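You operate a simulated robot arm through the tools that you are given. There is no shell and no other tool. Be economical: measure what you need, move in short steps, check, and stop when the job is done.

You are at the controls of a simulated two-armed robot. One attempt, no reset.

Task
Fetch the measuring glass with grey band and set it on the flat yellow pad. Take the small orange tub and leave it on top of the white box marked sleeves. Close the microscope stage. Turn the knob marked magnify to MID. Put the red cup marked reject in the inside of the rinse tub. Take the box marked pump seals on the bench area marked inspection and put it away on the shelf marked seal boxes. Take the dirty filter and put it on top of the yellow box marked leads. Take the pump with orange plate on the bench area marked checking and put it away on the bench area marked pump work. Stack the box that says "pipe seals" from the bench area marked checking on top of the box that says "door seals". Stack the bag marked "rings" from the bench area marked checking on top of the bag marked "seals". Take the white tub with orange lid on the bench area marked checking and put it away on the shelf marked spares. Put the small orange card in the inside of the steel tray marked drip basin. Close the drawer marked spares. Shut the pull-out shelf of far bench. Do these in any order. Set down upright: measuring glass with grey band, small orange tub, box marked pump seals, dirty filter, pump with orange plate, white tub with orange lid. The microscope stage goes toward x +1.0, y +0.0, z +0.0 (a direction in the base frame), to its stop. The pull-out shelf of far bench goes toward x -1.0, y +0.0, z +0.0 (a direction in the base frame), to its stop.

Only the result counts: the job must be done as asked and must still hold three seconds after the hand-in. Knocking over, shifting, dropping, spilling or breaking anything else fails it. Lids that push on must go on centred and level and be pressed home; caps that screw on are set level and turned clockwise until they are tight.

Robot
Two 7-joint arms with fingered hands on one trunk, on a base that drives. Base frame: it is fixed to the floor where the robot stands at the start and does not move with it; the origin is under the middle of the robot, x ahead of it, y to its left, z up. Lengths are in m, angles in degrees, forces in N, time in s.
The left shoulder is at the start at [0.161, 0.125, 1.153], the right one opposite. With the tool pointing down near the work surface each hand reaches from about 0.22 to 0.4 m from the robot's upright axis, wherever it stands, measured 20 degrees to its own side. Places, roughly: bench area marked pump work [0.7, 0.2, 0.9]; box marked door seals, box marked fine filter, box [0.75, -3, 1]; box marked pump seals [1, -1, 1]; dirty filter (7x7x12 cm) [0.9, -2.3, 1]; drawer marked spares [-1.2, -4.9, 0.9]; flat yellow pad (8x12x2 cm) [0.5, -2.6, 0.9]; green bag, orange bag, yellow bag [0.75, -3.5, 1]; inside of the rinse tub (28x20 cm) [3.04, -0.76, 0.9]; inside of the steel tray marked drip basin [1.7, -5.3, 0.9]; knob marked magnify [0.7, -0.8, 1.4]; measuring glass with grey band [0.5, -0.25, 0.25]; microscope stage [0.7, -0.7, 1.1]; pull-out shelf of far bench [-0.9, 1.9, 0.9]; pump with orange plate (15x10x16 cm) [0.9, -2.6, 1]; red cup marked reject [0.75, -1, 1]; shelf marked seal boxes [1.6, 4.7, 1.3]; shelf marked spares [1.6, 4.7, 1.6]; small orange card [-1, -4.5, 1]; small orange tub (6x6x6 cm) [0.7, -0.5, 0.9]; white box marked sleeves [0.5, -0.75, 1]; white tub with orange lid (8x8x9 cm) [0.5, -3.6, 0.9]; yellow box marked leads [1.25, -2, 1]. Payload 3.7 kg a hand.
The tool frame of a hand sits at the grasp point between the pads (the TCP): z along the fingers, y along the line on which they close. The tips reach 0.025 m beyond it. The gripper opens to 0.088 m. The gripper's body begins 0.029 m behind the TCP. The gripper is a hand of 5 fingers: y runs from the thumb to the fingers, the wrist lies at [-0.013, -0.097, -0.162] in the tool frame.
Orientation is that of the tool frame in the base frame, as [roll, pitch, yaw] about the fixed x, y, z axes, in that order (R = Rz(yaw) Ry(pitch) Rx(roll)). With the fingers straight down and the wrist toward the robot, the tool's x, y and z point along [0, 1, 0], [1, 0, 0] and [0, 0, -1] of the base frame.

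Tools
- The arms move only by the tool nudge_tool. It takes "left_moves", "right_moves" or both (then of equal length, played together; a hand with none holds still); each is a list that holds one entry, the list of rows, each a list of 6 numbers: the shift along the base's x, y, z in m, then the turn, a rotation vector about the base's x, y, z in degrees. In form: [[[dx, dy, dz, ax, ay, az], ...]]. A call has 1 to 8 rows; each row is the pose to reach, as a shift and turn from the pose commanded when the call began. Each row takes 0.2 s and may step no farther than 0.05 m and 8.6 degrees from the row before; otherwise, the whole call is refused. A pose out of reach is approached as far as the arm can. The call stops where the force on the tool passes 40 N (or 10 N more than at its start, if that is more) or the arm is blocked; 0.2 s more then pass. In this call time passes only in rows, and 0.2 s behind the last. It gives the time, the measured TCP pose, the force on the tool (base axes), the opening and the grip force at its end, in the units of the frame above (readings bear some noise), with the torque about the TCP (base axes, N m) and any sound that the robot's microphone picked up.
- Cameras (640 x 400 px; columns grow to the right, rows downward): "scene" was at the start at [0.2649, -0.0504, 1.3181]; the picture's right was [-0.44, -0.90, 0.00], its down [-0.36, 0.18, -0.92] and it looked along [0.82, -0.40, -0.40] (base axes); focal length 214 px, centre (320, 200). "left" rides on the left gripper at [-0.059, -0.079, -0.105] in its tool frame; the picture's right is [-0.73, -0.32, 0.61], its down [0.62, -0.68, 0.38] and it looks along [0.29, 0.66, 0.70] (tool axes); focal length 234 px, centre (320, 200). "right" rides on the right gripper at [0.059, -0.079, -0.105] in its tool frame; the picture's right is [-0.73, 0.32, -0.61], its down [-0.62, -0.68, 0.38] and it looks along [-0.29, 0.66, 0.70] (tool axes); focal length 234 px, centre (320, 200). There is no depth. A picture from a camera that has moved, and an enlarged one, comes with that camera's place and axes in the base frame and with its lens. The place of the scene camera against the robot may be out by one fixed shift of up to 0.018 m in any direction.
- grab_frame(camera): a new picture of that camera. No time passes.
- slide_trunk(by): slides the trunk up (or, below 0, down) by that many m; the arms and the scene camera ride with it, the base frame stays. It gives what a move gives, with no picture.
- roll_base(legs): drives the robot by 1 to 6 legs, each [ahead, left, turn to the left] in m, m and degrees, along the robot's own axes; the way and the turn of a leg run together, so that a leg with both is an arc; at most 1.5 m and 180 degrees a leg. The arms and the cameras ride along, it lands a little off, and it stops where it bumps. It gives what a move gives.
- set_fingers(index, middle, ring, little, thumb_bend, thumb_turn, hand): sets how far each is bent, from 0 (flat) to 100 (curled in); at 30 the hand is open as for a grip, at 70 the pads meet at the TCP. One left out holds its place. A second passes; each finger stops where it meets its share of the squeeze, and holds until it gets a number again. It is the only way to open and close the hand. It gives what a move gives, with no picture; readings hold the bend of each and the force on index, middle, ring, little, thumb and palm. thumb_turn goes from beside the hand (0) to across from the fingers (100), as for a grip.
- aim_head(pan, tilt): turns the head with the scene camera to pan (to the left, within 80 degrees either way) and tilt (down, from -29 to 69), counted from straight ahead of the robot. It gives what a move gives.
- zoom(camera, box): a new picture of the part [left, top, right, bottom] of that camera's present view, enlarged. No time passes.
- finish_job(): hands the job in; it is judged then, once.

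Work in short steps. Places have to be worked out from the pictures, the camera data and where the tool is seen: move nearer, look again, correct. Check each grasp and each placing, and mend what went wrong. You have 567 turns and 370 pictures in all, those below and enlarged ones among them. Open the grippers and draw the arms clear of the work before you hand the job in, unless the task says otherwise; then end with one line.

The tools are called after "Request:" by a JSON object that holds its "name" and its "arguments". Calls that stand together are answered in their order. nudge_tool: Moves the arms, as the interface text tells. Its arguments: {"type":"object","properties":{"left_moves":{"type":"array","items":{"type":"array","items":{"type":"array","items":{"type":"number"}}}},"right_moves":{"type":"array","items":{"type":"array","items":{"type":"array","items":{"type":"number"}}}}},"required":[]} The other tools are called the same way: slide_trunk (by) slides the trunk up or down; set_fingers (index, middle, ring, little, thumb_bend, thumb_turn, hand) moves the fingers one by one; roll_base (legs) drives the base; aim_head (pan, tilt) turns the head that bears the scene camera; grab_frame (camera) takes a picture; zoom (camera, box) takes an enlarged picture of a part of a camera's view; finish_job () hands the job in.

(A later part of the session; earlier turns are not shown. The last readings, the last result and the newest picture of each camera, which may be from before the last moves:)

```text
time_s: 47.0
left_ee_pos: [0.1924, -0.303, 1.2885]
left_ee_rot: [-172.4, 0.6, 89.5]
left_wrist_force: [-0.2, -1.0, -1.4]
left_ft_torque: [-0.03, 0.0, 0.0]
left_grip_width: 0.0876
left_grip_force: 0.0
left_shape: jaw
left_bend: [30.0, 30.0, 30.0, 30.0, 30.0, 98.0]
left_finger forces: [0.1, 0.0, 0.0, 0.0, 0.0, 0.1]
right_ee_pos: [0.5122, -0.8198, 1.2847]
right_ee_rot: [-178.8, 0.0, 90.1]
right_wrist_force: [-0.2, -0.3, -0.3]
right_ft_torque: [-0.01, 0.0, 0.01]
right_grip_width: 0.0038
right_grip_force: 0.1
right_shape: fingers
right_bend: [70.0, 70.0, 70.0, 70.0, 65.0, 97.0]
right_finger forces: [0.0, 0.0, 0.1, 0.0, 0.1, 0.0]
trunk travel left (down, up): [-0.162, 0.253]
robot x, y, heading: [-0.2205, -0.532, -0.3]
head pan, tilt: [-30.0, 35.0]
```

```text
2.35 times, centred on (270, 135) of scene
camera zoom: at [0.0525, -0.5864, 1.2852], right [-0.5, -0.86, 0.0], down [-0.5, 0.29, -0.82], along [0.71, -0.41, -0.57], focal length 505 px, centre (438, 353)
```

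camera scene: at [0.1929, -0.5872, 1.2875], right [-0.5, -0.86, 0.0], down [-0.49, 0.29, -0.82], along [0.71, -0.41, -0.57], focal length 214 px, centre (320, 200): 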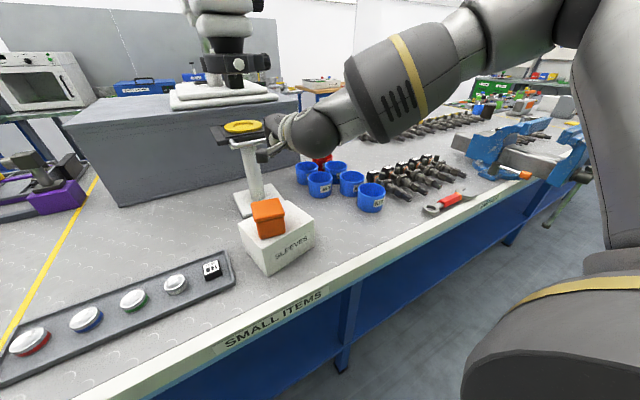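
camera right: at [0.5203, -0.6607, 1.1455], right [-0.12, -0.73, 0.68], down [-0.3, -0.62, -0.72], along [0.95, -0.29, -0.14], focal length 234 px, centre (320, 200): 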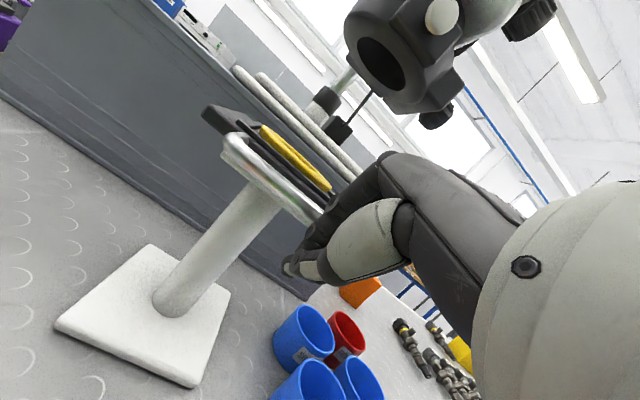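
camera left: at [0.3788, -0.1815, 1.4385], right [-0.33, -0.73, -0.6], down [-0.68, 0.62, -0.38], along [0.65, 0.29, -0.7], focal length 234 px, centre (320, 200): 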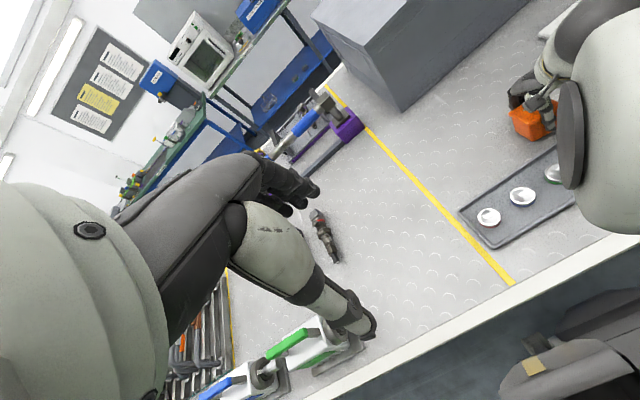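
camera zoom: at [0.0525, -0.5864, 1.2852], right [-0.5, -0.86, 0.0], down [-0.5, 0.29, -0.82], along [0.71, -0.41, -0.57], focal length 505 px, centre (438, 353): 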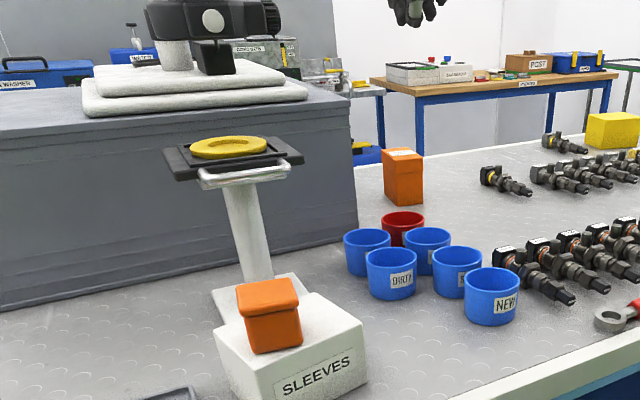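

Stage is closed and everything else undisturbed. I drive right and turn left to view the knob from its side.

Request:
{"name": "roll_base", "arguments": {"legs": [[0, -0.65, 0], [0.0, 0, 40]]}}

Request:
{"name": "slide_trunk", "arguments": {"by": 0.08}}

Request:
{"name": "aim_head", "arguments": {"pan": -5, "tilt": 10}}

Request:
{"name": "grab_frame", "arguments": {"camera": "scene"}}

```text
time_s: 55.0
left_ee_pos: [-0.0496, -0.744, 1.2889]
left_ee_rot: [-172.5, 0.6, 129.4]
left_wrist_force: [-0.5, 0.0, 0.0]
left_ft_torque: [0.01, -0.02, 0.03]
left_grip_width: 0.0877
left_grip_force: 0.1
left_shape: jaw
left_bend: [30.0, 30.0, 30.0, 30.0, 30.0, 98.0]
left_finger forces: [0.1, 0.0, 0.1, 0.0, 0.0, 0.0]
right_ee_pos: [0.5249, -0.935, 1.2848]
right_ee_rot: [-178.8, 0.0, 129.8]
right_wrist_force: [-0.5, -0.1, -0.8]
right_ft_torque: [-0.01, 0.01, 0.0]
right_grip_width: 0.0035
right_grip_force: 0.1
right_shape: fingers
right_bend: [70.0, 70.0, 70.0, 70.0, 65.0, 97.0]
right_finger forces: [0.0, 0.0, 0.0, 0.0, 0.0, 0.0]
trunk travel left (down, up): [-0.162, 0.253]
robot x, y, heading: [-0.2231, -1.1821, 39.5]
head pan, tilt: [-30.0, 35.0]
```

```text
time_s: 56.2
left_ee_pos: [-0.0471, -0.741, 1.3658]
left_ee_rot: [-172.2, 0.6, 129.6]
left_wrist_force: [0.7, 0.4, -0.2]
left_ft_torque: [-0.02, 0.04, -0.02]
left_grip_width: 0.0878
left_grip_force: 0.1
left_shape: jaw
left_bend: [30.0, 30.0, 30.0, 30.0, 30.0, 98.0]
left_finger forces: [0.0, 0.1, 0.0, 0.0, 0.0, 0.1]
right_ee_pos: [0.5014, -0.9547, 1.4081]
right_ee_rot: [177.3, 0.0, 129.8]
right_wrist_force: [0.7, 0.3, -0.4]
right_ft_torque: [0.01, 0.01, -0.02]
right_grip_width: 0.0035
right_grip_force: 0.0
right_shape: fingers
right_bend: [70.0, 70.0, 70.0, 70.0, 65.0, 97.0]
right_finger forces: [0.0, 0.0, 0.0, 0.0, 0.0, 0.0]
trunk travel left (down, up): [-0.242, 0.174]
robot x, y, heading: [-0.2206, -1.1814, 39.6]
head pan, tilt: [-30.0, 35.0]
```

```text
time_s: 57.1
left_ee_pos: [-0.0494, -0.744, 1.3695]
left_ee_rot: [-172.5, 0.7, 129.3]
left_wrist_force: [-0.7, 0.4, -0.3]
left_ft_torque: [-0.01, -0.02, -0.03]
left_grip_width: 0.0874
left_grip_force: 0.1
left_shape: jaw
left_bend: [30.0, 30.0, 30.0, 30.0, 30.0, 98.0]
left_finger forces: [0.1, 0.0, 0.0, 0.1, 0.0, 0.1]
right_ee_pos: [0.4987, -0.9567, 1.4105]
right_ee_rot: [176.9, 0.0, 129.9]
right_wrist_force: [0.1, 0.3, 0.4]
right_ft_torque: [0.02, 0.0, 0.0]
right_grip_width: 0.0036
right_grip_force: 0.1
right_shape: fingers
right_bend: [70.0, 70.0, 70.0, 70.0, 65.0, 97.0]
right_finger forces: [0.0, 0.0, 0.0, 0.0, 0.1, 0.0]
trunk travel left (down, up): [-0.242, 0.174]
robot x, y, heading: [-0.2194, -1.1835, 39.7]
head pan, tilt: [-5.0, 10.0]
```

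```text
317 pictures are left
camera scene: at [-0.0572, -1.07, 1.412], right [0.57, -0.82, 0.0], down [-0.14, -0.1, -0.98], along [0.81, 0.56, -0.17], focal length 214 px, centre (320, 200)
```

scene: 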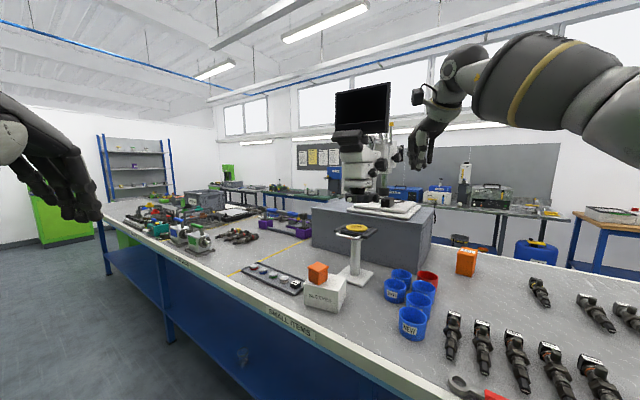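

I zoom on the microscope's right flank.

Request:
{"name": "zoom", "arguments": {"camera": "scene", "box": [330, 120, 430, 220]}}

```text
4.00 times, centred on (380, 170) of scene
camera zoom: at [-0.0572, -1.07, 1.412], right [0.57, -0.82, 0.0], down [-0.14, -0.1, -0.98], along [0.81, 0.56, -0.17], focal length 858 px, centre (80, 320)
```

zoom: 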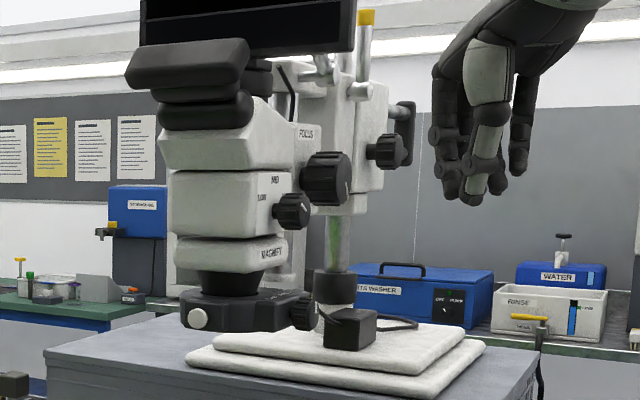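

The MAGNIFY knob is the nearer, smaller one, near (0.75, -0.76, 1.37), with marks above it. I draw the right hand back a bit and drive closer.

Request:
{"name": "nudge_tool", "arguments": {"right_moves": [[[-0.04, -0.02, 0, 0, 0, 0], [-0.08, -0.04, 0, 0, 0, 0], [-0.12, -0.06, 0, 0, 0, 0], [-0.15, -0.08, 0, 0, 0, 0]]]}}

Request:
{"name": "roll_base", "arguments": {"legs": [[0.2, -0.13, 0]]}}

Request:
{"name": "zoom", "arguments": {"camera": "scene", "box": [300, 120, 420, 220]}}

Request:
{"name": "grab_frame", "arguments": {"camera": "scene"}}

```text
time_s: 58.1
left_ee_pos: [-0.0517, -0.7452, 1.3692]
left_ee_rot: [-172.5, 0.6, 129.4]
left_wrist_force: [-0.7, 0.3, 0.3]
left_ft_torque: [0.01, -0.01, 0.03]
left_grip_width: 0.088
left_grip_force: 0.1
left_shape: jaw
left_bend: [30.0, 30.0, 30.0, 30.0, 30.0, 98.0]
left_finger forces: [0.0, 0.1, 0.0, 0.1, 0.0, 0.0]
right_ee_pos: [0.3472, -1.0376, 1.411]
right_ee_rot: [176.9, -0.1, 129.8]
right_wrist_force: [-0.6, -0.1, 0.8]
right_ft_torque: [-0.03, 0.04, -0.02]
right_grip_width: 0.0036
right_grip_force: 0.1
right_shape: fingers
right_bend: [70.0, 70.0, 70.0, 70.0, 65.0, 97.0]
right_finger forces: [0.1, 0.0, 0.1, 0.1, 0.1, 0.0]
trunk travel left (down, up): [-0.242, 0.174]
robot x, y, heading: [-0.221, -1.184, 39.7]
head pan, tilt: [-5.0, 10.0]
```

```text
time_s: 59.9
left_ee_pos: [0.1845, -0.7155, 1.3678]
left_ee_rot: [-172.5, 0.6, 129.3]
left_wrist_force: [0.6, -0.2, 0.0]
left_ft_torque: [0.03, 0.05, -0.01]
left_grip_width: 0.0877
left_grip_force: 0.0
left_shape: jaw
left_bend: [30.0, 30.0, 30.0, 30.0, 30.0, 98.0]
left_finger forces: [0.1, 0.0, 0.0, 0.0, 0.0, 0.1]
right_ee_pos: [0.5844, -1.0086, 1.4109]
right_ee_rot: [177.0, 0.0, 129.8]
right_wrist_force: [0.4, 0.3, 0.2]
right_ft_torque: [0.02, -0.02, 0.02]
right_grip_width: 0.0037
right_grip_force: 0.1
right_shape: fingers
right_bend: [70.0, 70.0, 70.0, 70.0, 65.0, 97.0]
right_finger forces: [0.0, 0.1, 0.1, 0.0, 0.0, 0.0]
trunk travel left (down, up): [-0.242, 0.174]
robot x, y, heading: [0.0153, -1.1573, 39.7]
head pan, tilt: [-5.0, 10.0]
```

```text
4.00 times, centred on (360, 170) of scene
camera zoom: at [0.1783, -1.0425, 1.4121], right [0.57, -0.82, 0.0], down [-0.14, -0.1, -0.98], along [0.81, 0.56, -0.17], focal length 858 px, centre (160, 320)
```

zoom: 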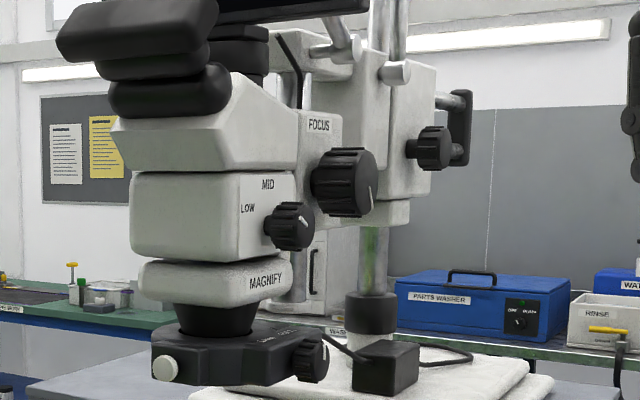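

```text
314 pictures are left
camera scene: at [0.1783, -1.0425, 1.4121], right [0.57, -0.82, 0.0], down [-0.14, -0.1, -0.98], along [0.81, 0.56, -0.17], focal length 214 px, centre (320, 200)
```

scene: 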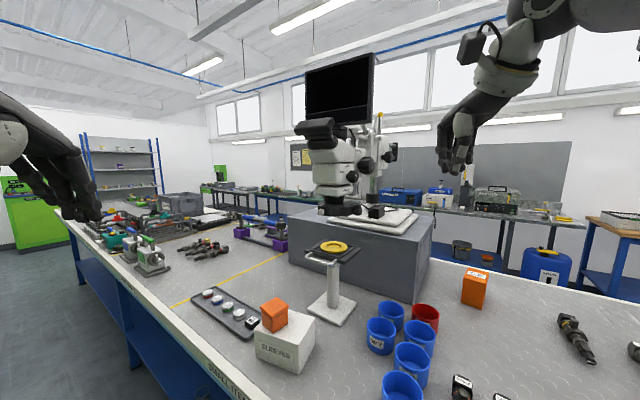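

I enlarge the magnify knob to read the pointer.

Request:
{"name": "zoom", "arguments": {"camera": "scene", "box": [335, 155, 385, 195]}}

```text
10.00 times, centred on (360, 175) of scene
camera zoom: at [0.1783, -1.0425, 1.4121], right [0.57, -0.82, 0.0], down [-0.14, -0.1, -0.98], along [0.81, 0.56, -0.17], focal length 2145 px, centre (-80, 450)
```

zoom: 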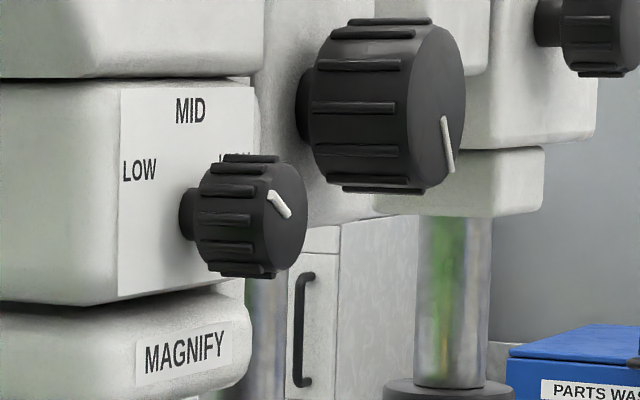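

The pointer stands at LOW; MID is about 67° clockwise seen from the right side (a +67° turn about base y). Knob centre ≈(0.735, -0.760, 1.372). I curl index and little, preset a narrow pinch and turn the hand to point along +y.

Request:
{"name": "set_fingers", "arguments": {"hand": "right", "index": 100, "middle": 42, "ring": 42, "little": 100, "thumb_bend": 42}}

Request:
{"name": "nudge_tool", "arguments": {"right_moves": [[[0, -0.01, 0, 0, 0, -8], [0, -0.02, 0, 0, 0, -16], [0, -0.03, 0, 0, 0, -24], [0, -0.04, 0, 0, 0, -32], [0, -0.04, 0, 0, 0, -40]]]}}

Request:
{"name": "nudge_tool", "arguments": {"right_moves": [[[0.01, 0, 0, 8.4, 0, 0], [0.02, 0, 0, 16.8, 0, 0], [0.03, 0, 0, 25.2, 0, 0], [0.04, 0, 0, 33.6, 0, 0], [0.05, 0, 0, 42, 0, 0], [0.06, 0, 0, 50.4, 0, 0], [0.07, 0, 0, 58.8, 0, 0], [0.08, 0, 0, 67.2, 0, 0]]]}}

Request:
{"name": "grab_frame", "arguments": {"camera": "scene"}}

Request:
{"name": "grab_frame", "arguments": {"camera": "right"}}

```text
time_s: 60.9
left_ee_pos: [0.1851, -0.7158, 1.3672]
left_ee_rot: [-172.5, 0.6, 129.4]
left_wrist_force: [-0.1, -0.3, -0.3]
left_ft_torque: [-0.03, -0.02, 0.0]
left_grip_width: 0.0879
left_grip_force: 0.2
left_shape: jaw
left_bend: [30.0, 30.0, 30.0, 30.0, 30.0, 98.0]
left_finger forces: [0.0, 0.0, 0.1, 0.1, 0.0, 0.0]
right_ee_pos: [0.5829, -1.0081, 1.4115]
right_ee_rot: [176.9, 0.0, 129.7]
right_wrist_force: [-0.3, -0.6, 0.0]
right_ft_torque: [0.04, -0.03, 0.03]
right_grip_width: 0.0474
right_grip_force: 0.1
right_shape: fingers
right_bend: [100.0, 42.0, 42.0, 100.0, 42.0, 97.0]
right_finger forces: [0.0, 0.0, 0.1, 0.1, 0.1, 0.1]
trunk travel left (down, up): [-0.242, 0.174]
robot x, y, heading: [0.0145, -1.1558, 39.5]
head pan, tilt: [-5.0, 10.0]
```

```text
time_s: 62.1
left_ee_pos: [0.186, -0.7137, 1.3682]
left_ee_rot: [-172.4, 0.5, 129.5]
left_wrist_force: [0.8, -0.2, 0.7]
left_ft_torque: [0.0, 0.04, -0.01]
left_grip_width: 0.0877
left_grip_force: 0.0
left_shape: jaw
left_bend: [30.0, 30.0, 30.0, 30.0, 30.0, 98.0]
left_finger forces: [0.0, 0.0, 0.0, 0.0, 0.1, 0.1]
right_ee_pos: [0.5834, -1.0478, 1.4105]
right_ee_rot: [176.8, 0.0, 89.7]
right_wrist_force: [0.5, 0.3, -0.6]
right_ft_torque: [-0.04, 0.01, -0.01]
right_grip_width: 0.0474
right_grip_force: 0.0
right_shape: fingers
right_bend: [100.0, 42.0, 42.0, 100.0, 42.0, 97.0]
right_finger forces: [0.0, 0.0, 0.1, 0.2, 0.1, 0.1]
trunk travel left (down, up): [-0.242, 0.174]
robot x, y, heading: [0.0106, -1.1543, 39.6]
head pan, tilt: [-5.0, 10.0]
```

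```text
time_s: 63.9
left_ee_pos: [0.1846, -0.7155, 1.3676]
left_ee_rot: [-172.6, 0.5, 129.4]
left_wrist_force: [0.2, -0.6, -0.4]
left_ft_torque: [-0.01, 0.04, 0.0]
left_grip_width: 0.0875
left_grip_force: 0.0
left_shape: jaw
left_bend: [30.0, 30.0, 30.0, 30.0, 30.0, 98.0]
left_finger forces: [0.0, 0.0, 0.1, 0.0, 0.0, 0.0]
right_ee_pos: [0.6648, -1.0487, 1.4111]
right_ee_rot: [177.5, -67.3, 89.4]
right_wrist_force: [0.0, 0.2, -0.7]
right_ft_torque: [0.0, 0.03, 0.0]
right_grip_width: 0.0474
right_grip_force: 0.0
right_shape: fingers
right_bend: [100.0, 42.0, 42.0, 100.0, 42.0, 97.0]
right_finger forces: [0.0, 0.0, 0.0, 0.0, 0.1, 0.0]
trunk travel left (down, up): [-0.242, 0.174]
robot x, y, heading: [0.0149, -1.154, 39.8]
head pan, tilt: [-5.0, 10.0]
```

```text
312 pictures are left
camera scene: at [0.1787, -1.0426, 1.4119], right [0.57, -0.82, 0.0], down [-0.14, -0.1, -0.98], along [0.81, 0.56, -0.17], focal length 214 px, centre (320, 200)
```

scene: 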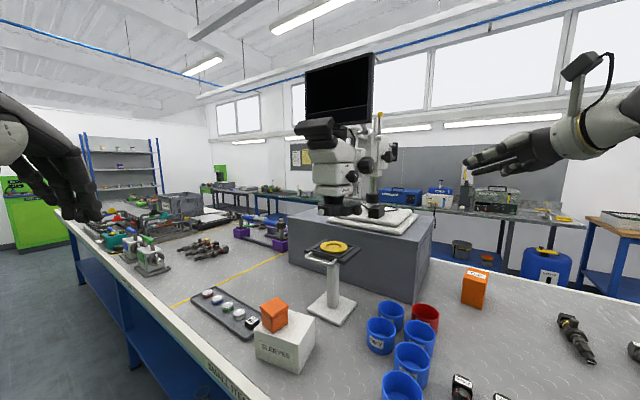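

```text
311 pictures are left
camera right: at [0.5811, -1.1192, 1.5049], right [0.29, -0.86, -0.43], down [-0.66, 0.15, -0.73], along [0.69, 0.5, -0.52], focal length 234 px, centre (320, 200)
```

right: 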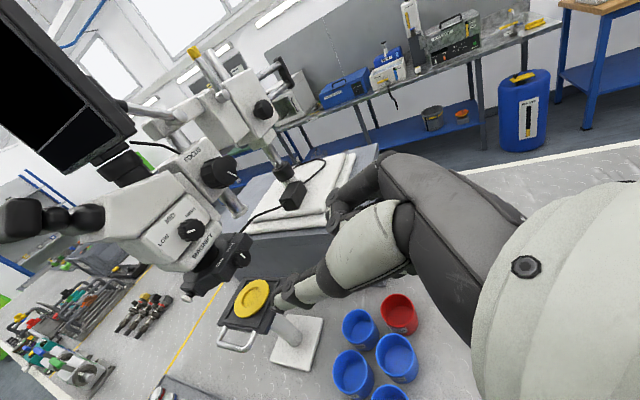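

The right camera confirms the knob at (0.734, -0.78, 1.375). I finish the turn and approach along +y.

Request:
{"name": "nudge_tool", "arguments": {"right_moves": [[[0.02, 0.03, -0.01, 7.6, 0, 0], [0.04, 0.07, -0.02, 15.2, 0, 0], [0.06, 0.11, -0.03, 22.8, 0, 0], [0.07, 0.15, -0.037, 22.8, 0, 0], [0.07, 0.185, -0.037, 22.8, 0, 0]]]}}

Request:
{"name": "grab_frame", "arguments": {"camera": "right"}}

Request:
{"name": "zoom", "arguments": {"camera": "scene", "box": [300, 100, 460, 220]}}

```text
time_s: 65.1
left_ee_pos: [0.1861, -0.7148, 1.3681]
left_ee_rot: [-172.4, 0.5, 129.4]
left_wrist_force: [-0.1, -1.0, 0.0]
left_ft_torque: [0.0, -0.03, 0.03]
left_grip_width: 0.0878
left_grip_force: 0.0
left_shape: jaw
left_bend: [30.0, 30.0, 30.0, 30.0, 30.0, 98.0]
left_finger forces: [0.1, 0.0, 0.0, 0.1, 0.1, 0.1]
right_ee_pos: [0.7324, -0.8607, 1.3741]
right_ee_rot: [-82.3, -89.8, -10.7]
right_wrist_force: [0.6, -0.1, -0.9]
right_ft_torque: [0.0, 0.01, 0.0]
right_grip_width: 0.0473
right_grip_force: 0.0
right_shape: fingers
right_bend: [100.0, 42.0, 42.0, 100.0, 42.0, 97.0]
right_finger forces: [0.0, 0.0, 0.0, 0.0, 0.0, 0.0]
trunk travel left (down, up): [-0.242, 0.174]
robot x, y, heading: [0.0097, -1.1556, 39.5]
head pan, tilt: [-5.0, 10.0]
```

```text
310 pictures are left
camera right: at [0.6498, -0.9617, 1.4337], right [0.29, -0.62, -0.73], down [-0.66, 0.42, -0.62], along [0.69, 0.66, -0.29], focal length 234 px, centre (320, 200)
```

right: 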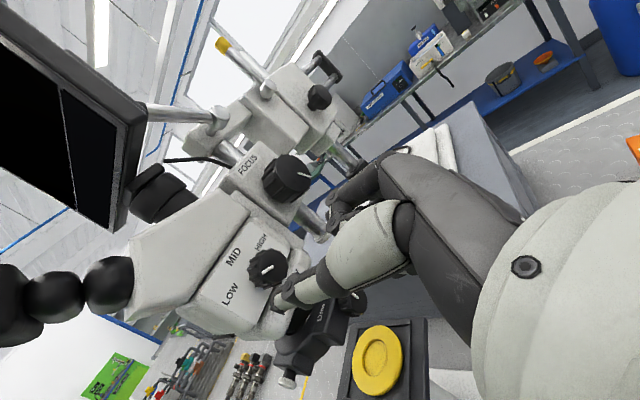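

```text
3.33 times, centred on (380, 160) of scene
camera zoom: at [0.1781, -1.0412, 1.4119], right [0.57, -0.82, 0.0], down [-0.14, -0.1, -0.98], along [0.81, 0.56, -0.17], focal length 715 px, centre (120, 333)
```

zoom: 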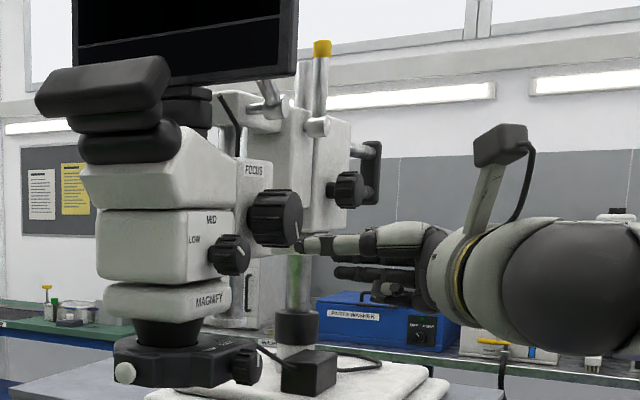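

Aligned well. I advance 4 cm and check.

Request:
{"name": "nudge_tool", "arguments": {"right_moves": [[[0.002, 0.02, -0.002, 0, 0, 0], [0.002, 0.042, -0.002, 0, 0, 0]]]}}

Request:
{"name": "grab_frame", "arguments": {"camera": "right"}}

Request:
{"name": "zoom", "arguments": {"camera": "scene", "box": [320, 130, 400, 190]}}

```text
time_s: 65.7
left_ee_pos: [0.184, -0.7162, 1.3679]
left_ee_rot: [-172.4, 0.6, 129.4]
left_wrist_force: [-0.2, -0.8, 0.4]
left_ft_torque: [0.0, 0.01, 0.0]
left_grip_width: 0.0878
left_grip_force: 0.0
left_shape: jaw
left_bend: [30.0, 30.0, 30.0, 30.0, 30.0, 98.0]
left_finger forces: [0.0, 0.0, 0.1, 0.1, 0.0, 0.0]
right_ee_pos: [0.7359, -0.8209, 1.3716]
right_ee_rot: [-83.1, -89.8, -10.0]
right_wrist_force: [0.6, 0.3, 0.0]
right_ft_torque: [-0.03, 0.04, -0.04]
right_grip_width: 0.0475
right_grip_force: 0.1
right_shape: fingers
right_bend: [100.0, 42.0, 42.0, 100.0, 42.0, 97.0]
right_finger forces: [0.1, 0.0, 0.0, 0.1, 0.1, 0.1]
trunk travel left (down, up): [-0.242, 0.174]
robot x, y, heading: [0.0114, -1.1562, 39.4]
head pan, tilt: [-5.0, 10.0]
```

```text
308 pictures are left
camera right: at [0.6523, -0.9211, 1.4309], right [0.29, -0.62, -0.73], down [-0.66, 0.42, -0.62], along [0.69, 0.66, -0.29], focal length 234 px, centre (320, 200)
```

right: 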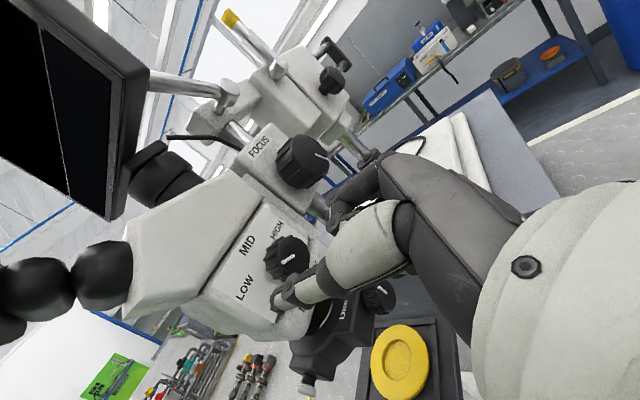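

```text
6.67 times, centred on (360, 160) of scene
camera zoom: at [0.1779, -1.0419, 1.412], right [0.57, -0.82, 0.0], down [-0.14, -0.1, -0.98], along [0.81, 0.56, -0.17], focal length 1430 px, centre (53, 467)
```

zoom: 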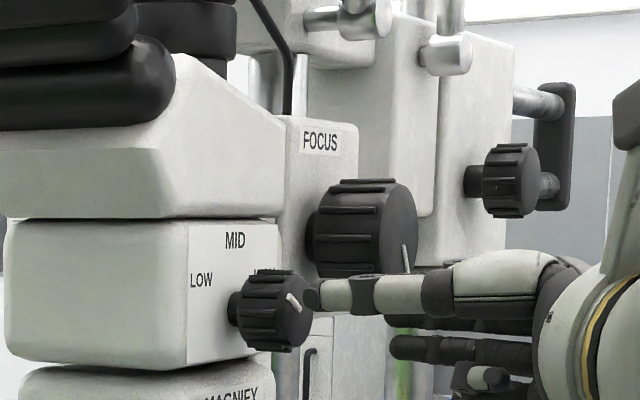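

The thumb looks about 8 mm higher than the knob's centre. I lower 5 mm and advance 3.5 cm more.

Request:
{"name": "nudge_tool", "arguments": {"right_moves": [[[0, 0.0, -0.005, 0, 0, 0], [0, 0.018, -0.005, 0, 0, 0], [0, 0.034, -0.005, 0, 0, 0]]]}}

Request:
{"name": "grab_frame", "arguments": {"camera": "right"}}

Request:
{"name": "zoom", "arguments": {"camera": "scene", "box": [320, 130, 400, 190]}}

```text
time_s: 66.5
left_ee_pos: [0.1854, -0.7165, 1.368]
left_ee_rot: [-172.5, 0.6, 129.3]
left_wrist_force: [-0.1, -1.2, -0.4]
left_ft_torque: [-0.03, 0.01, 0.02]
left_grip_width: 0.0877
left_grip_force: 0.2
left_shape: jaw
left_bend: [30.0, 30.0, 30.0, 30.0, 30.0, 98.0]
left_finger forces: [0.0, 0.0, 0.0, 0.0, 0.0, 0.0]
right_ee_pos: [0.735, -0.7882, 1.367]
right_ee_rot: [-85.7, -89.7, -7.4]
right_wrist_force: [0.0, 0.4, 0.0]
right_ft_torque: [-0.03, -0.01, -0.04]
right_grip_width: 0.0474
right_grip_force: 0.1
right_shape: fingers
right_bend: [100.0, 42.0, 42.0, 100.0, 42.0, 97.0]
right_finger forces: [0.1, 0.1, 0.0, 0.0, 0.0, 0.1]
trunk travel left (down, up): [-0.242, 0.174]
robot x, y, heading: [0.0168, -1.1547, 39.8]
head pan, tilt: [-5.0, 10.0]
```

```text
306 pictures are left
camera right: at [0.6523, -0.8879, 1.4259], right [0.29, -0.62, -0.73], down [-0.66, 0.42, -0.62], along [0.69, 0.66, -0.29], focal length 234 px, centre (320, 200)
```

right: 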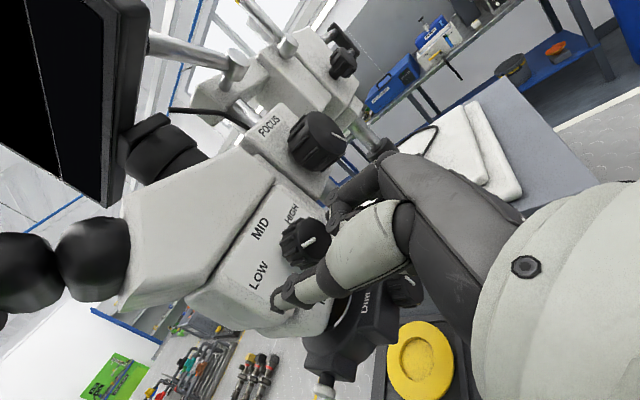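

```text
6.67 times, centred on (360, 160) of scene
camera zoom: at [0.178, -1.042, 1.412], right [0.57, -0.82, 0.0], down [-0.14, -0.1, -0.98], along [0.81, 0.56, -0.17], focal length 1430 px, centre (53, 467)
```

zoom: 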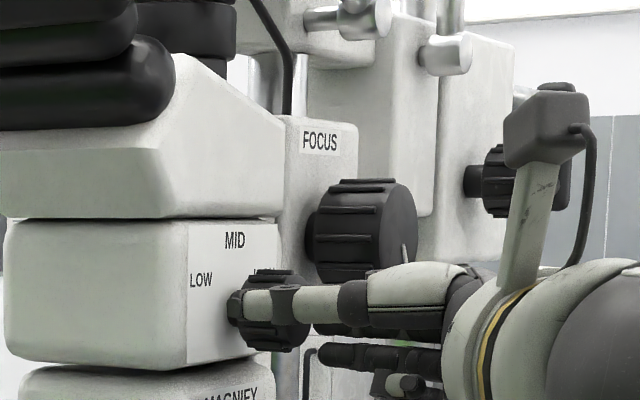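

The thumb lies across the knob. I close middle, ring and thumb on it.

Request:
{"name": "set_fingers", "arguments": {"hand": "right", "middle": 70, "ring": 70, "thumb_bend": 70}}

Request:
{"name": "grab_frame", "arguments": {"camera": "right"}}

Request:
{"name": "zoom", "arguments": {"camera": "scene", "box": [320, 130, 400, 190]}}

```text
time_s: 67.5
left_ee_pos: [0.1871, -0.7157, 1.3686]
left_ee_rot: [-172.5, 0.5, 129.3]
left_wrist_force: [1.4, 0.1, -0.3]
left_ft_torque: [-0.02, -0.01, 0.02]
left_grip_width: 0.0877
left_grip_force: 0.1
left_shape: jaw
left_bend: [30.0, 30.0, 30.0, 30.0, 30.0, 98.0]
left_finger forces: [0.0, 0.1, 0.0, 0.1, 0.0, 0.0]
right_ee_pos: [0.7396, -0.7882, 1.3655]
right_ee_rot: [-88.4, -89.7, -4.9]
right_wrist_force: [8.1, -2.4, -2.2]
right_ft_torque: [-0.05, -0.01, -0.24]
right_grip_width: 0.038
right_grip_force: 6.1
right_shape: fingers
right_bend: [100.0, 56.0, 70.0, 100.0, 67.0, 96.0]
right_finger forces: [0.0, 10.5, 0.0, 0.1, 2.5, 0.0]
trunk travel left (down, up): [-0.242, 0.174]
robot x, y, heading: [0.0123, -1.1545, 39.6]
head pan, tilt: [-5.0, 10.0]
```

```text
304 pictures are left
camera right: at [0.6547, -0.8891, 1.4247], right [0.28, -0.62, -0.73], down [-0.66, 0.42, -0.62], along [0.69, 0.66, -0.29], focal length 234 px, centre (320, 200)
```

right: 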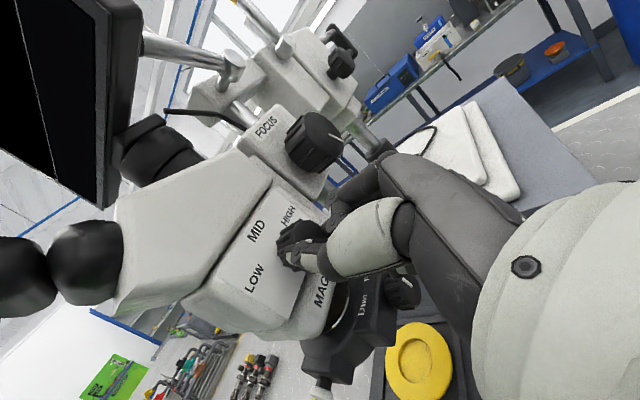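

```text
6.67 times, centred on (360, 160) of scene
camera zoom: at [0.1799, -1.0427, 1.4118], right [0.57, -0.82, 0.0], down [-0.14, -0.1, -0.98], along [0.81, 0.56, -0.17], focal length 1430 px, centre (53, 467)
```

zoom: 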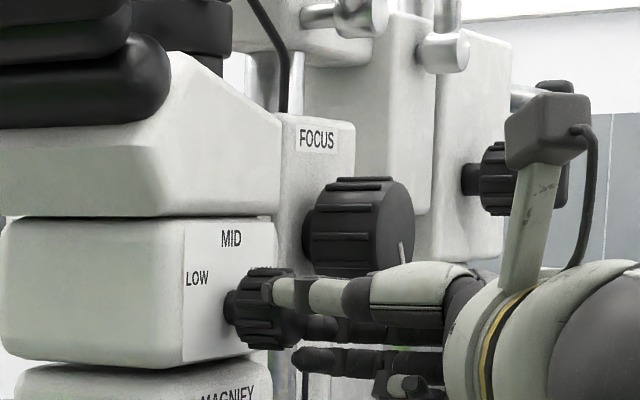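

Middle finger and thumb hold the knob. I turn 32° about +y and check.

Request:
{"name": "nudge_tool", "arguments": {"right_moves": [[[-0.002, 0, 0.002, 0, 8, 0], [-0.003, 0, 0.003, 0, 16, 0], [-0.004, 0, 0.003, 0, 24, 0], [-0.004, 0, 0.003, 0, 32, 0]]]}}

Request:
{"name": "grab_frame", "arguments": {"camera": "right"}}

Request:
{"name": "zoom", "arguments": {"camera": "scene", "box": [320, 130, 400, 190]}}

```text
time_s: 68.5
left_ee_pos: [0.1876, -0.7153, 1.368]
left_ee_rot: [-172.4, 0.6, 129.5]
left_wrist_force: [0.5, 0.3, -0.4]
left_ft_torque: [0.0, 0.02, -0.02]
left_grip_width: 0.0878
left_grip_force: 0.1
left_shape: jaw
left_bend: [30.0, 30.0, 30.0, 30.0, 30.0, 98.0]
left_finger forces: [0.1, 0.1, 0.0, 0.1, 0.0, 0.0]
right_ee_pos: [0.7317, -0.7874, 1.3682]
right_ee_rot: [-93.5, -57.7, 0.5]
right_wrist_force: [2.0, -4.8, -10.8]
right_ft_torque: [-0.3, 0.14, -0.11]
right_grip_width: 0.0367
right_grip_force: 5.7
right_shape: fingers
right_bend: [100.0, 57.0, 70.0, 100.0, 69.0, 97.0]
right_finger forces: [0.0, 11.5, 0.1, 0.1, 0.4, 0.0]
trunk travel left (down, up): [-0.242, 0.174]
robot x, y, heading: [0.0136, -1.1525, 39.7]
head pan, tilt: [-5.0, 10.0]
```

```text
302 pictures are left
camera right: at [0.6937, -0.8875, 1.4631], right [-0.14, -0.63, -0.77], down [-0.89, 0.42, -0.18], along [0.43, 0.66, -0.62], focal length 234 px, centre (320, 200)
```

right: 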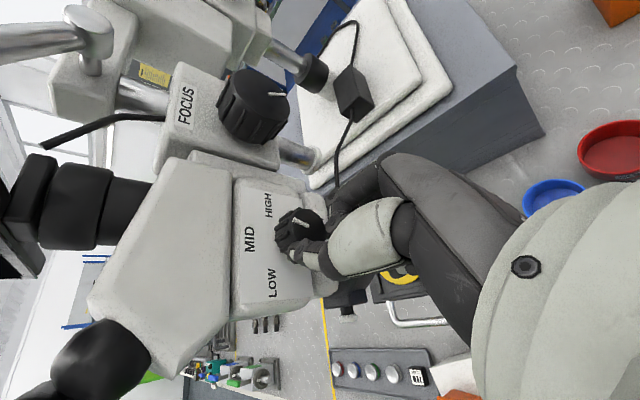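

```text
6.67 times, centred on (360, 160) of scene
camera zoom: at [0.1797, -1.0425, 1.4117], right [0.57, -0.82, 0.0], down [-0.14, -0.1, -0.98], along [0.81, 0.56, -0.17], focal length 1430 px, centre (53, 467)
```

zoom: 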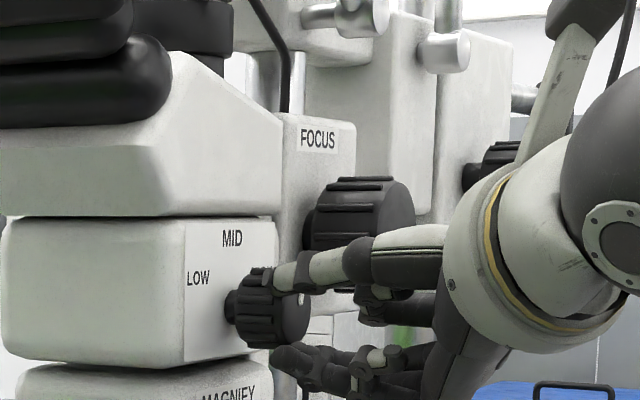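

I enlarge the right camera view of the knob to read the pointer.

Request:
{"name": "zoom", "arguments": {"camera": "right", "box": [220, 170, 350, 310]}}

```text
2.86 times, centred on (285, 240) of right
camera zoom: at [0.6937, -0.8875, 1.4631], right [-0.14, -0.63, -0.77], down [-0.89, 0.42, -0.18], along [0.43, 0.66, -0.62], focal length 669 px, centre (420, 86)
```

zoom: 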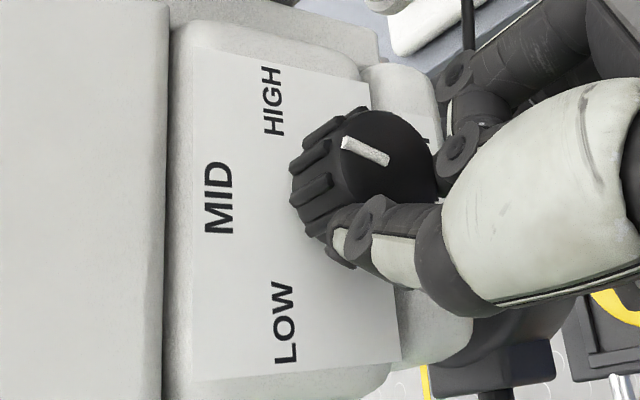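

The pointer now seems to be at or a few degrees past MID. I release and look again with a clear view.

Request:
{"name": "set_fingers", "arguments": {"hand": "right", "middle": 40, "ring": 40, "thumb_bend": 38}}

Request:
{"name": "nudge_tool", "arguments": {"right_moves": [[[0, -0.03, 0, 0, 0, 0], [0, -0.06, 0, 0, 0, 0]]]}}

Request:
{"name": "zoom", "arguments": {"camera": "right", "box": [220, 140, 350, 280]}}

Request:
{"name": "zoom", "arguments": {"camera": "scene", "box": [335, 155, 385, 195]}}

```text
time_s: 69.5
left_ee_pos: [0.1849, -0.7165, 1.3683]
left_ee_rot: [-172.5, 0.6, 129.4]
left_wrist_force: [-0.3, 0.5, -0.2]
left_ft_torque: [-0.01, 0.01, 0.06]
left_grip_width: 0.0877
left_grip_force: 0.1
left_shape: jaw
left_bend: [30.0, 30.0, 30.0, 30.0, 30.0, 98.0]
left_finger forces: [0.0, 0.0, 0.0, 0.0, 0.1, 0.0]
right_ee_pos: [0.7328, -0.7875, 1.3706]
right_ee_rot: [-93.2, -57.9, 0.1]
right_wrist_force: [-0.5, -0.8, 0.4]
right_ft_torque: [0.0, 0.02, 0.01]
right_grip_width: 0.0496
right_grip_force: 0.0
right_shape: fingers
right_bend: [100.0, 40.0, 40.0, 100.0, 38.0, 97.0]
right_finger forces: [0.0, 0.0, 0.1, 0.0, 0.1, 0.1]
trunk travel left (down, up): [-0.242, 0.174]
robot x, y, heading: [0.0147, -1.1542, 39.6]
head pan, tilt: [-5.0, 10.0]
```

```text
time_s: 70.1
left_ee_pos: [0.1845, -0.7162, 1.3691]
left_ee_rot: [-172.5, 0.6, 129.4]
left_wrist_force: [0.4, -0.4, 0.5]
left_ft_torque: [0.02, 0.0, -0.01]
left_grip_width: 0.0877
left_grip_force: 0.2
left_shape: jaw
left_bend: [30.0, 30.0, 30.0, 30.0, 30.0, 98.0]
left_finger forces: [0.0, 0.0, 0.0, 0.0, 0.1, 0.0]
right_ee_pos: [0.7324, -0.8493, 1.3708]
right_ee_rot: [-92.9, -57.9, -0.2]
right_wrist_force: [0.1, 0.1, 0.6]
right_ft_torque: [-0.02, 0.0, -0.03]
right_grip_width: 0.0494
right_grip_force: 0.0
right_shape: fingers
right_bend: [100.0, 40.0, 40.0, 100.0, 38.0, 97.0]
right_finger forces: [0.0, 0.0, 0.0, 0.0, 0.1, 0.0]
trunk travel left (down, up): [-0.242, 0.174]
robot x, y, heading: [0.0134, -1.1535, 39.8]
head pan, tilt: [-5.0, 10.0]
```

```text
2.86 times, centred on (285, 210) of right
camera zoom: at [0.6923, -0.9493, 1.4656], right [-0.14, -0.62, -0.77], down [-0.89, 0.42, -0.18], along [0.43, 0.66, -0.61], focal length 669 px, centre (420, 171)
```

zoom: 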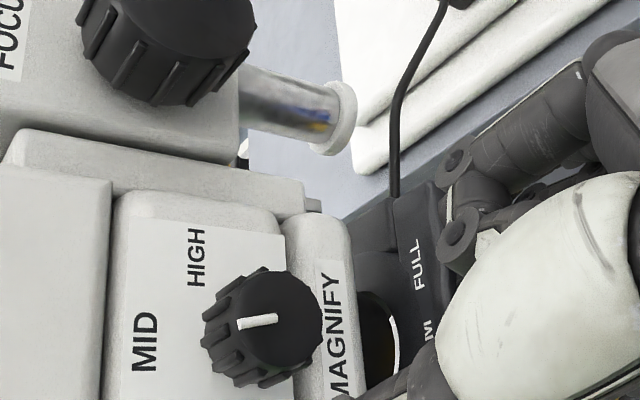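

```text
10.00 times, centred on (360, 175) of scene
camera zoom: at [0.1778, -1.0431, 1.4122], right [0.57, -0.82, 0.0], down [-0.14, -0.1, -0.98], along [0.81, 0.56, -0.17], focal length 2145 px, centre (-80, 450)
```

zoom: 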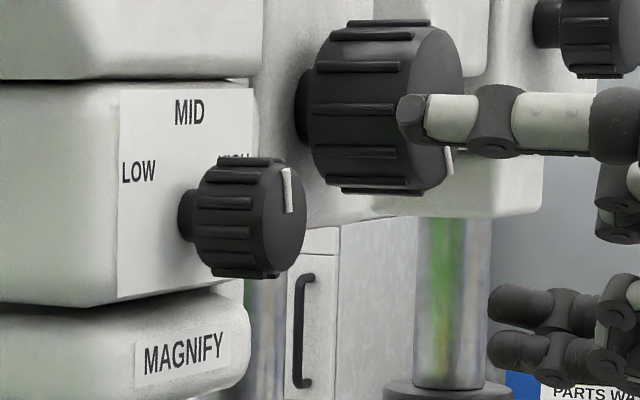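

The pointer is now slightly short of MID. I take tighter zooms to measure.

Request:
{"name": "zoom", "arguments": {"camera": "right", "box": [250, 225, 302, 277]}}

Request:
{"name": "zoom", "arguments": {"camera": "scene", "box": [350, 165, 375, 185]}}

```text
7.69 times, centred on (276, 251) of right
camera zoom: at [0.6923, -0.9493, 1.4656], right [-0.14, -0.62, -0.77], down [-0.89, 0.42, -0.18], along [0.43, 0.66, -0.61], focal length 1801 px, centre (658, -192)
```

zoom: 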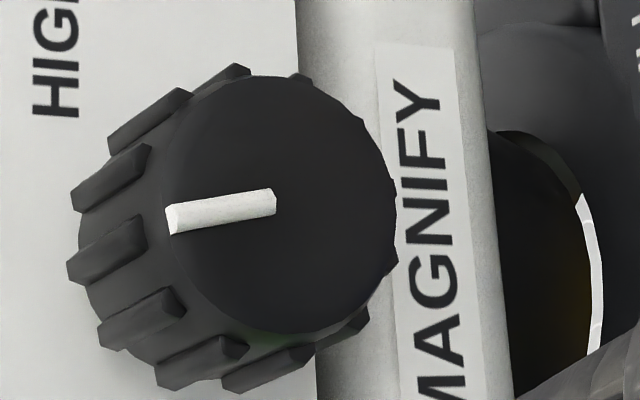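

```text
16.00 times, centred on (362, 175) of scene
camera zoom: at [0.1778, -1.0431, 1.4122], right [0.57, -0.82, 0.0], down [-0.14, -0.1, -0.98], along [0.81, 0.56, -0.17], focal length 3432 px, centre (-360, 600)
```

zoom: 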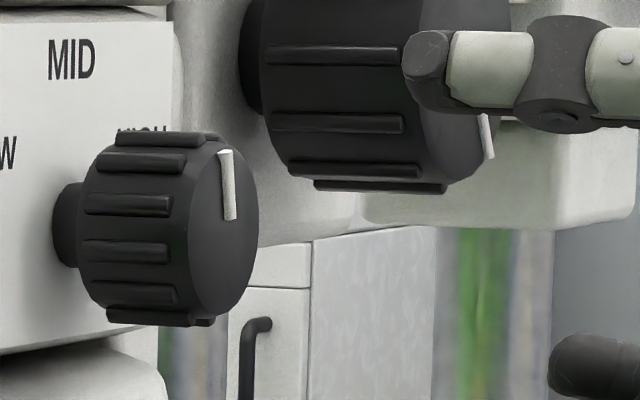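

The pointer is about 10° short of MID. I regrip the knob gently and check the pointer in the grip.

Request:
{"name": "nudge_tool", "arguments": {"right_moves": [[[0, 0.03, 0, 0, 0, 0], [0, 0.06, 0, 0, 0, 0]]]}}

Request:
{"name": "set_fingers", "arguments": {"hand": "right", "middle": 58, "thumb_bend": 60}}

Request:
{"name": "zoom", "arguments": {"camera": "right", "box": [250, 190, 350, 280]}}

```text
time_s: 70.7
left_ee_pos: [0.1853, -0.7158, 1.3681]
left_ee_rot: [-172.4, 0.6, 129.4]
left_wrist_force: [0.3, -0.7, -0.5]
left_ft_torque: [0.01, -0.01, 0.0]
left_grip_width: 0.0878
left_grip_force: 0.0
left_shape: jaw
left_bend: [30.0, 30.0, 30.0, 30.0, 30.0, 98.0]
left_finger forces: [0.0, 0.0, 0.0, 0.0, 0.1, 0.0]
right_ee_pos: [0.7326, -0.7886, 1.3679]
right_ee_rot: [-93.1, -57.7, -0.1]
right_wrist_force: [-0.1, 0.2, -0.9]
right_ft_torque: [0.0, 0.0, -0.04]
right_grip_width: 0.0491
right_grip_force: 0.0
right_shape: fingers
right_bend: [100.0, 40.0, 40.0, 100.0, 38.0, 97.0]
right_finger forces: [0.0, 0.0, 0.0, 0.0, 0.1, 0.0]
trunk travel left (down, up): [-0.242, 0.174]
robot x, y, heading: [0.0126, -1.1574, 39.5]
head pan, tilt: [-5.0, 10.0]
```

```text
time_s: 71.7
left_ee_pos: [0.186, -0.7157, 1.3689]
left_ee_rot: [-172.5, 0.7, 129.4]
left_wrist_force: [-0.8, 0.1, 1.2]
left_ft_torque: [-0.01, -0.02, 0.03]
left_grip_width: 0.0876
left_grip_force: 0.0
left_shape: jaw
left_bend: [30.0, 30.0, 30.0, 30.0, 30.0, 98.0]
left_finger forces: [0.0, 0.1, 0.0, 0.0, 0.0, 0.0]
right_ee_pos: [0.7325, -0.788, 1.3684]
right_ee_rot: [-93.3, -57.7, 0.2]
right_wrist_force: [0.7, -0.6, -6.5]
right_ft_torque: [-0.15, 0.07, -0.06]
right_grip_width: 0.0401
right_grip_force: 3.1
right_shape: fingers
right_bend: [100.0, 52.0, 40.0, 100.0, 60.0, 97.0]
right_finger forces: [0.0, 6.5, 0.0, 0.1, 0.0, 0.0]
trunk travel left (down, up): [-0.242, 0.174]
robot x, y, heading: [0.0178, -1.1554, 39.4]
head pan, tilt: [-5.0, 10.0]
```

```text
4.44 times, centred on (300, 235) of right
camera zoom: at [0.6936, -0.8889, 1.4641], right [-0.14, -0.62, -0.77], down [-0.89, 0.42, -0.18], along [0.43, 0.66, -0.62], focal length 1041 px, centre (409, 44)
```

zoom: 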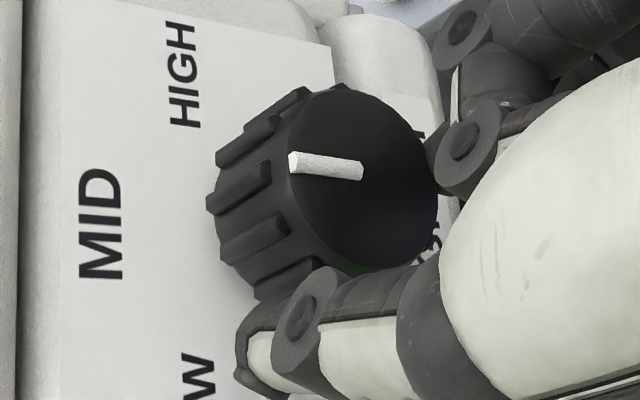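

Now the pointer sits about at MID (+3°). I open the fingers gently and re-check.

Request:
{"name": "set_fingers", "arguments": {"hand": "right", "middle": 42, "thumb_bend": 38}}

Request:
{"name": "nudge_tool", "arguments": {"right_moves": [[[0, -0.03, 0, 0, 0, 0], [0, -0.06, 0, 0, 0, 0]]]}}

Request:
{"name": "zoom", "arguments": {"camera": "right", "box": [230, 205, 312, 287]}}

Request:
{"name": "zoom", "arguments": {"camera": "scene", "box": [350, 165, 375, 185]}}

```text
time_s: 72.7
left_ee_pos: [0.1851, -0.7173, 1.3691]
left_ee_rot: [-172.5, 0.6, 129.4]
left_wrist_force: [-0.5, 0.1, -0.1]
left_ft_torque: [-0.02, 0.01, 0.02]
left_grip_width: 0.0879
left_grip_force: 0.1
left_shape: jaw
left_bend: [30.0, 30.0, 30.0, 30.0, 30.0, 98.0]
left_finger forces: [0.0, 0.1, 0.0, 0.1, 0.1, 0.0]
right_ee_pos: [0.7321, -0.7886, 1.371]
right_ee_rot: [-93.2, -57.9, 0.1]
right_wrist_force: [-0.2, 0.5, 0.8]
right_ft_torque: [0.01, 0.0, 0.01]
right_grip_width: 0.0492
right_grip_force: 0.1
right_shape: fingers
right_bend: [100.0, 42.0, 40.0, 100.0, 38.0, 97.0]
right_finger forces: [0.0, 0.0, 0.1, 0.0, 0.0, 0.1]
trunk travel left (down, up): [-0.242, 0.174]
robot x, y, heading: [0.0168, -1.1557, 39.6]
head pan, tilt: [-5.0, 10.0]
```

```text
time_s: 73.3
left_ee_pos: [0.1846, -0.7177, 1.3698]
left_ee_rot: [-172.5, 0.6, 129.4]
left_wrist_force: [-0.1, -1.0, -0.5]
left_ft_torque: [0.01, 0.01, 0.03]
left_grip_width: 0.0876
left_grip_force: 0.0
left_shape: jaw
left_bend: [30.0, 30.0, 30.0, 30.0, 30.0, 98.0]
left_finger forces: [0.0, 0.0, 0.1, 0.0, 0.0, 0.1]
right_ee_pos: [0.7309, -0.8494, 1.3711]
right_ee_rot: [-93.0, -57.8, -0.1]
right_wrist_force: [0.0, 0.2, 0.7]
right_ft_torque: [-0.04, 0.0, -0.04]
right_grip_width: 0.0493
right_grip_force: 0.1
right_shape: fingers
right_bend: [100.0, 42.0, 40.0, 100.0, 38.0, 97.0]
right_finger forces: [0.1, 0.0, 0.0, 0.0, 0.0, 0.0]
trunk travel left (down, up): [-0.242, 0.174]
robot x, y, heading: [0.0177, -1.1506, 39.5]
head pan, tilt: [-5.0, 10.0]
```

```text
4.88 times, centred on (271, 246) of right
camera zoom: at [0.6919, -0.9494, 1.4655], right [-0.14, -0.62, -0.77], down [-0.89, 0.42, -0.18], along [0.43, 0.66, -0.61], focal length 1142 px, centre (559, -24)
```

zoom: 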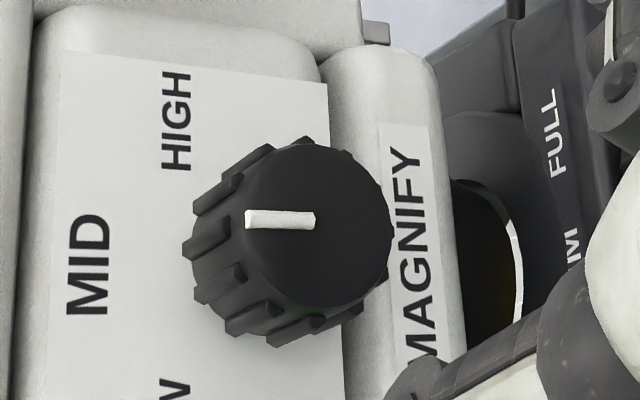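

```text
16.00 times, centred on (362, 175) of scene
camera zoom: at [0.1778, -1.043, 1.4122], right [0.57, -0.82, 0.0], down [-0.14, -0.1, -0.98], along [0.81, 0.56, -0.17], focal length 3432 px, centre (-360, 600)
```

zoom: 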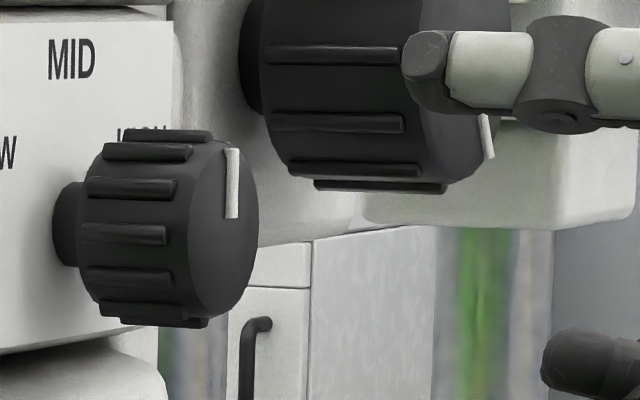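

The pointer is at MID in both views. I withdraw the hand, restoring it to a downward pose, and then survey the room toward +x.

Request:
{"name": "nudge_tool", "arguments": {"right_moves": [[[0, -0.05, 0, 0, 0, 0], [0, -0.1, 0.01, -8, 0, 0], [0, -0.13, 0.02, -16, 0, 0], [0, -0.14, 0.03, -24, 0, 0], [-0.02, -0.14, 0.03, -32, 0, 0], [-0.04, -0.14, 0.03, -40, 0, 0], [-0.06, -0.14, 0.03, -48, 0, 0], [-0.08, -0.14, 0.03, -56, 0, 0]]]}}

Request:
{"name": "aim_head", "arguments": {"pan": -50, "tilt": 15}}

Request:
{"name": "grab_frame", "arguments": {"camera": "scene"}}

```text
refused: row 2 steps farther than a row can; nothing moved
```

```text
time_s: 74.4
left_ee_pos: [0.1844, -0.7153, 1.3681]
left_ee_rot: [-172.4, 0.6, 129.3]
left_wrist_force: [-0.1, -0.2, 0.5]
left_ft_torque: [0.01, -0.03, -0.01]
left_grip_width: 0.0878
left_grip_force: 0.2
left_shape: jaw
left_bend: [30.0, 30.0, 30.0, 30.0, 30.0, 98.0]
left_finger forces: [0.1, 0.1, 0.0, 0.0, 0.1, 0.0]
right_ee_pos: [0.7306, -0.8475, 1.3705]
right_ee_rot: [-93.3, -57.8, 0.2]
right_wrist_force: [0.6, -0.6, -0.3]
right_ft_torque: [0.0, 0.02, 0.01]
right_grip_width: 0.0493
right_grip_force: 0.1
right_shape: fingers
right_bend: [100.0, 42.0, 40.0, 100.0, 38.0, 97.0]
right_finger forces: [0.1, 0.0, 0.1, 0.1, 0.0, 0.0]
trunk travel left (down, up): [-0.242, 0.174]
robot x, y, heading: [0.0141, -1.1498, 39.6]
head pan, tilt: [-50.0, 15.0]
```

```text
292 pictures are left
camera scene: at [0.1933, -1.1118, 1.4039], right [-0.18, -0.98, 0.0], down [-0.25, 0.05, -0.97], along [0.95, -0.17, -0.26], focal length 214 px, centre (320, 200)
```

scene: 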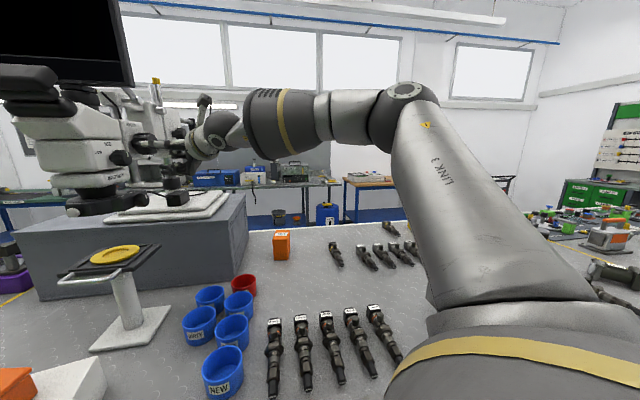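

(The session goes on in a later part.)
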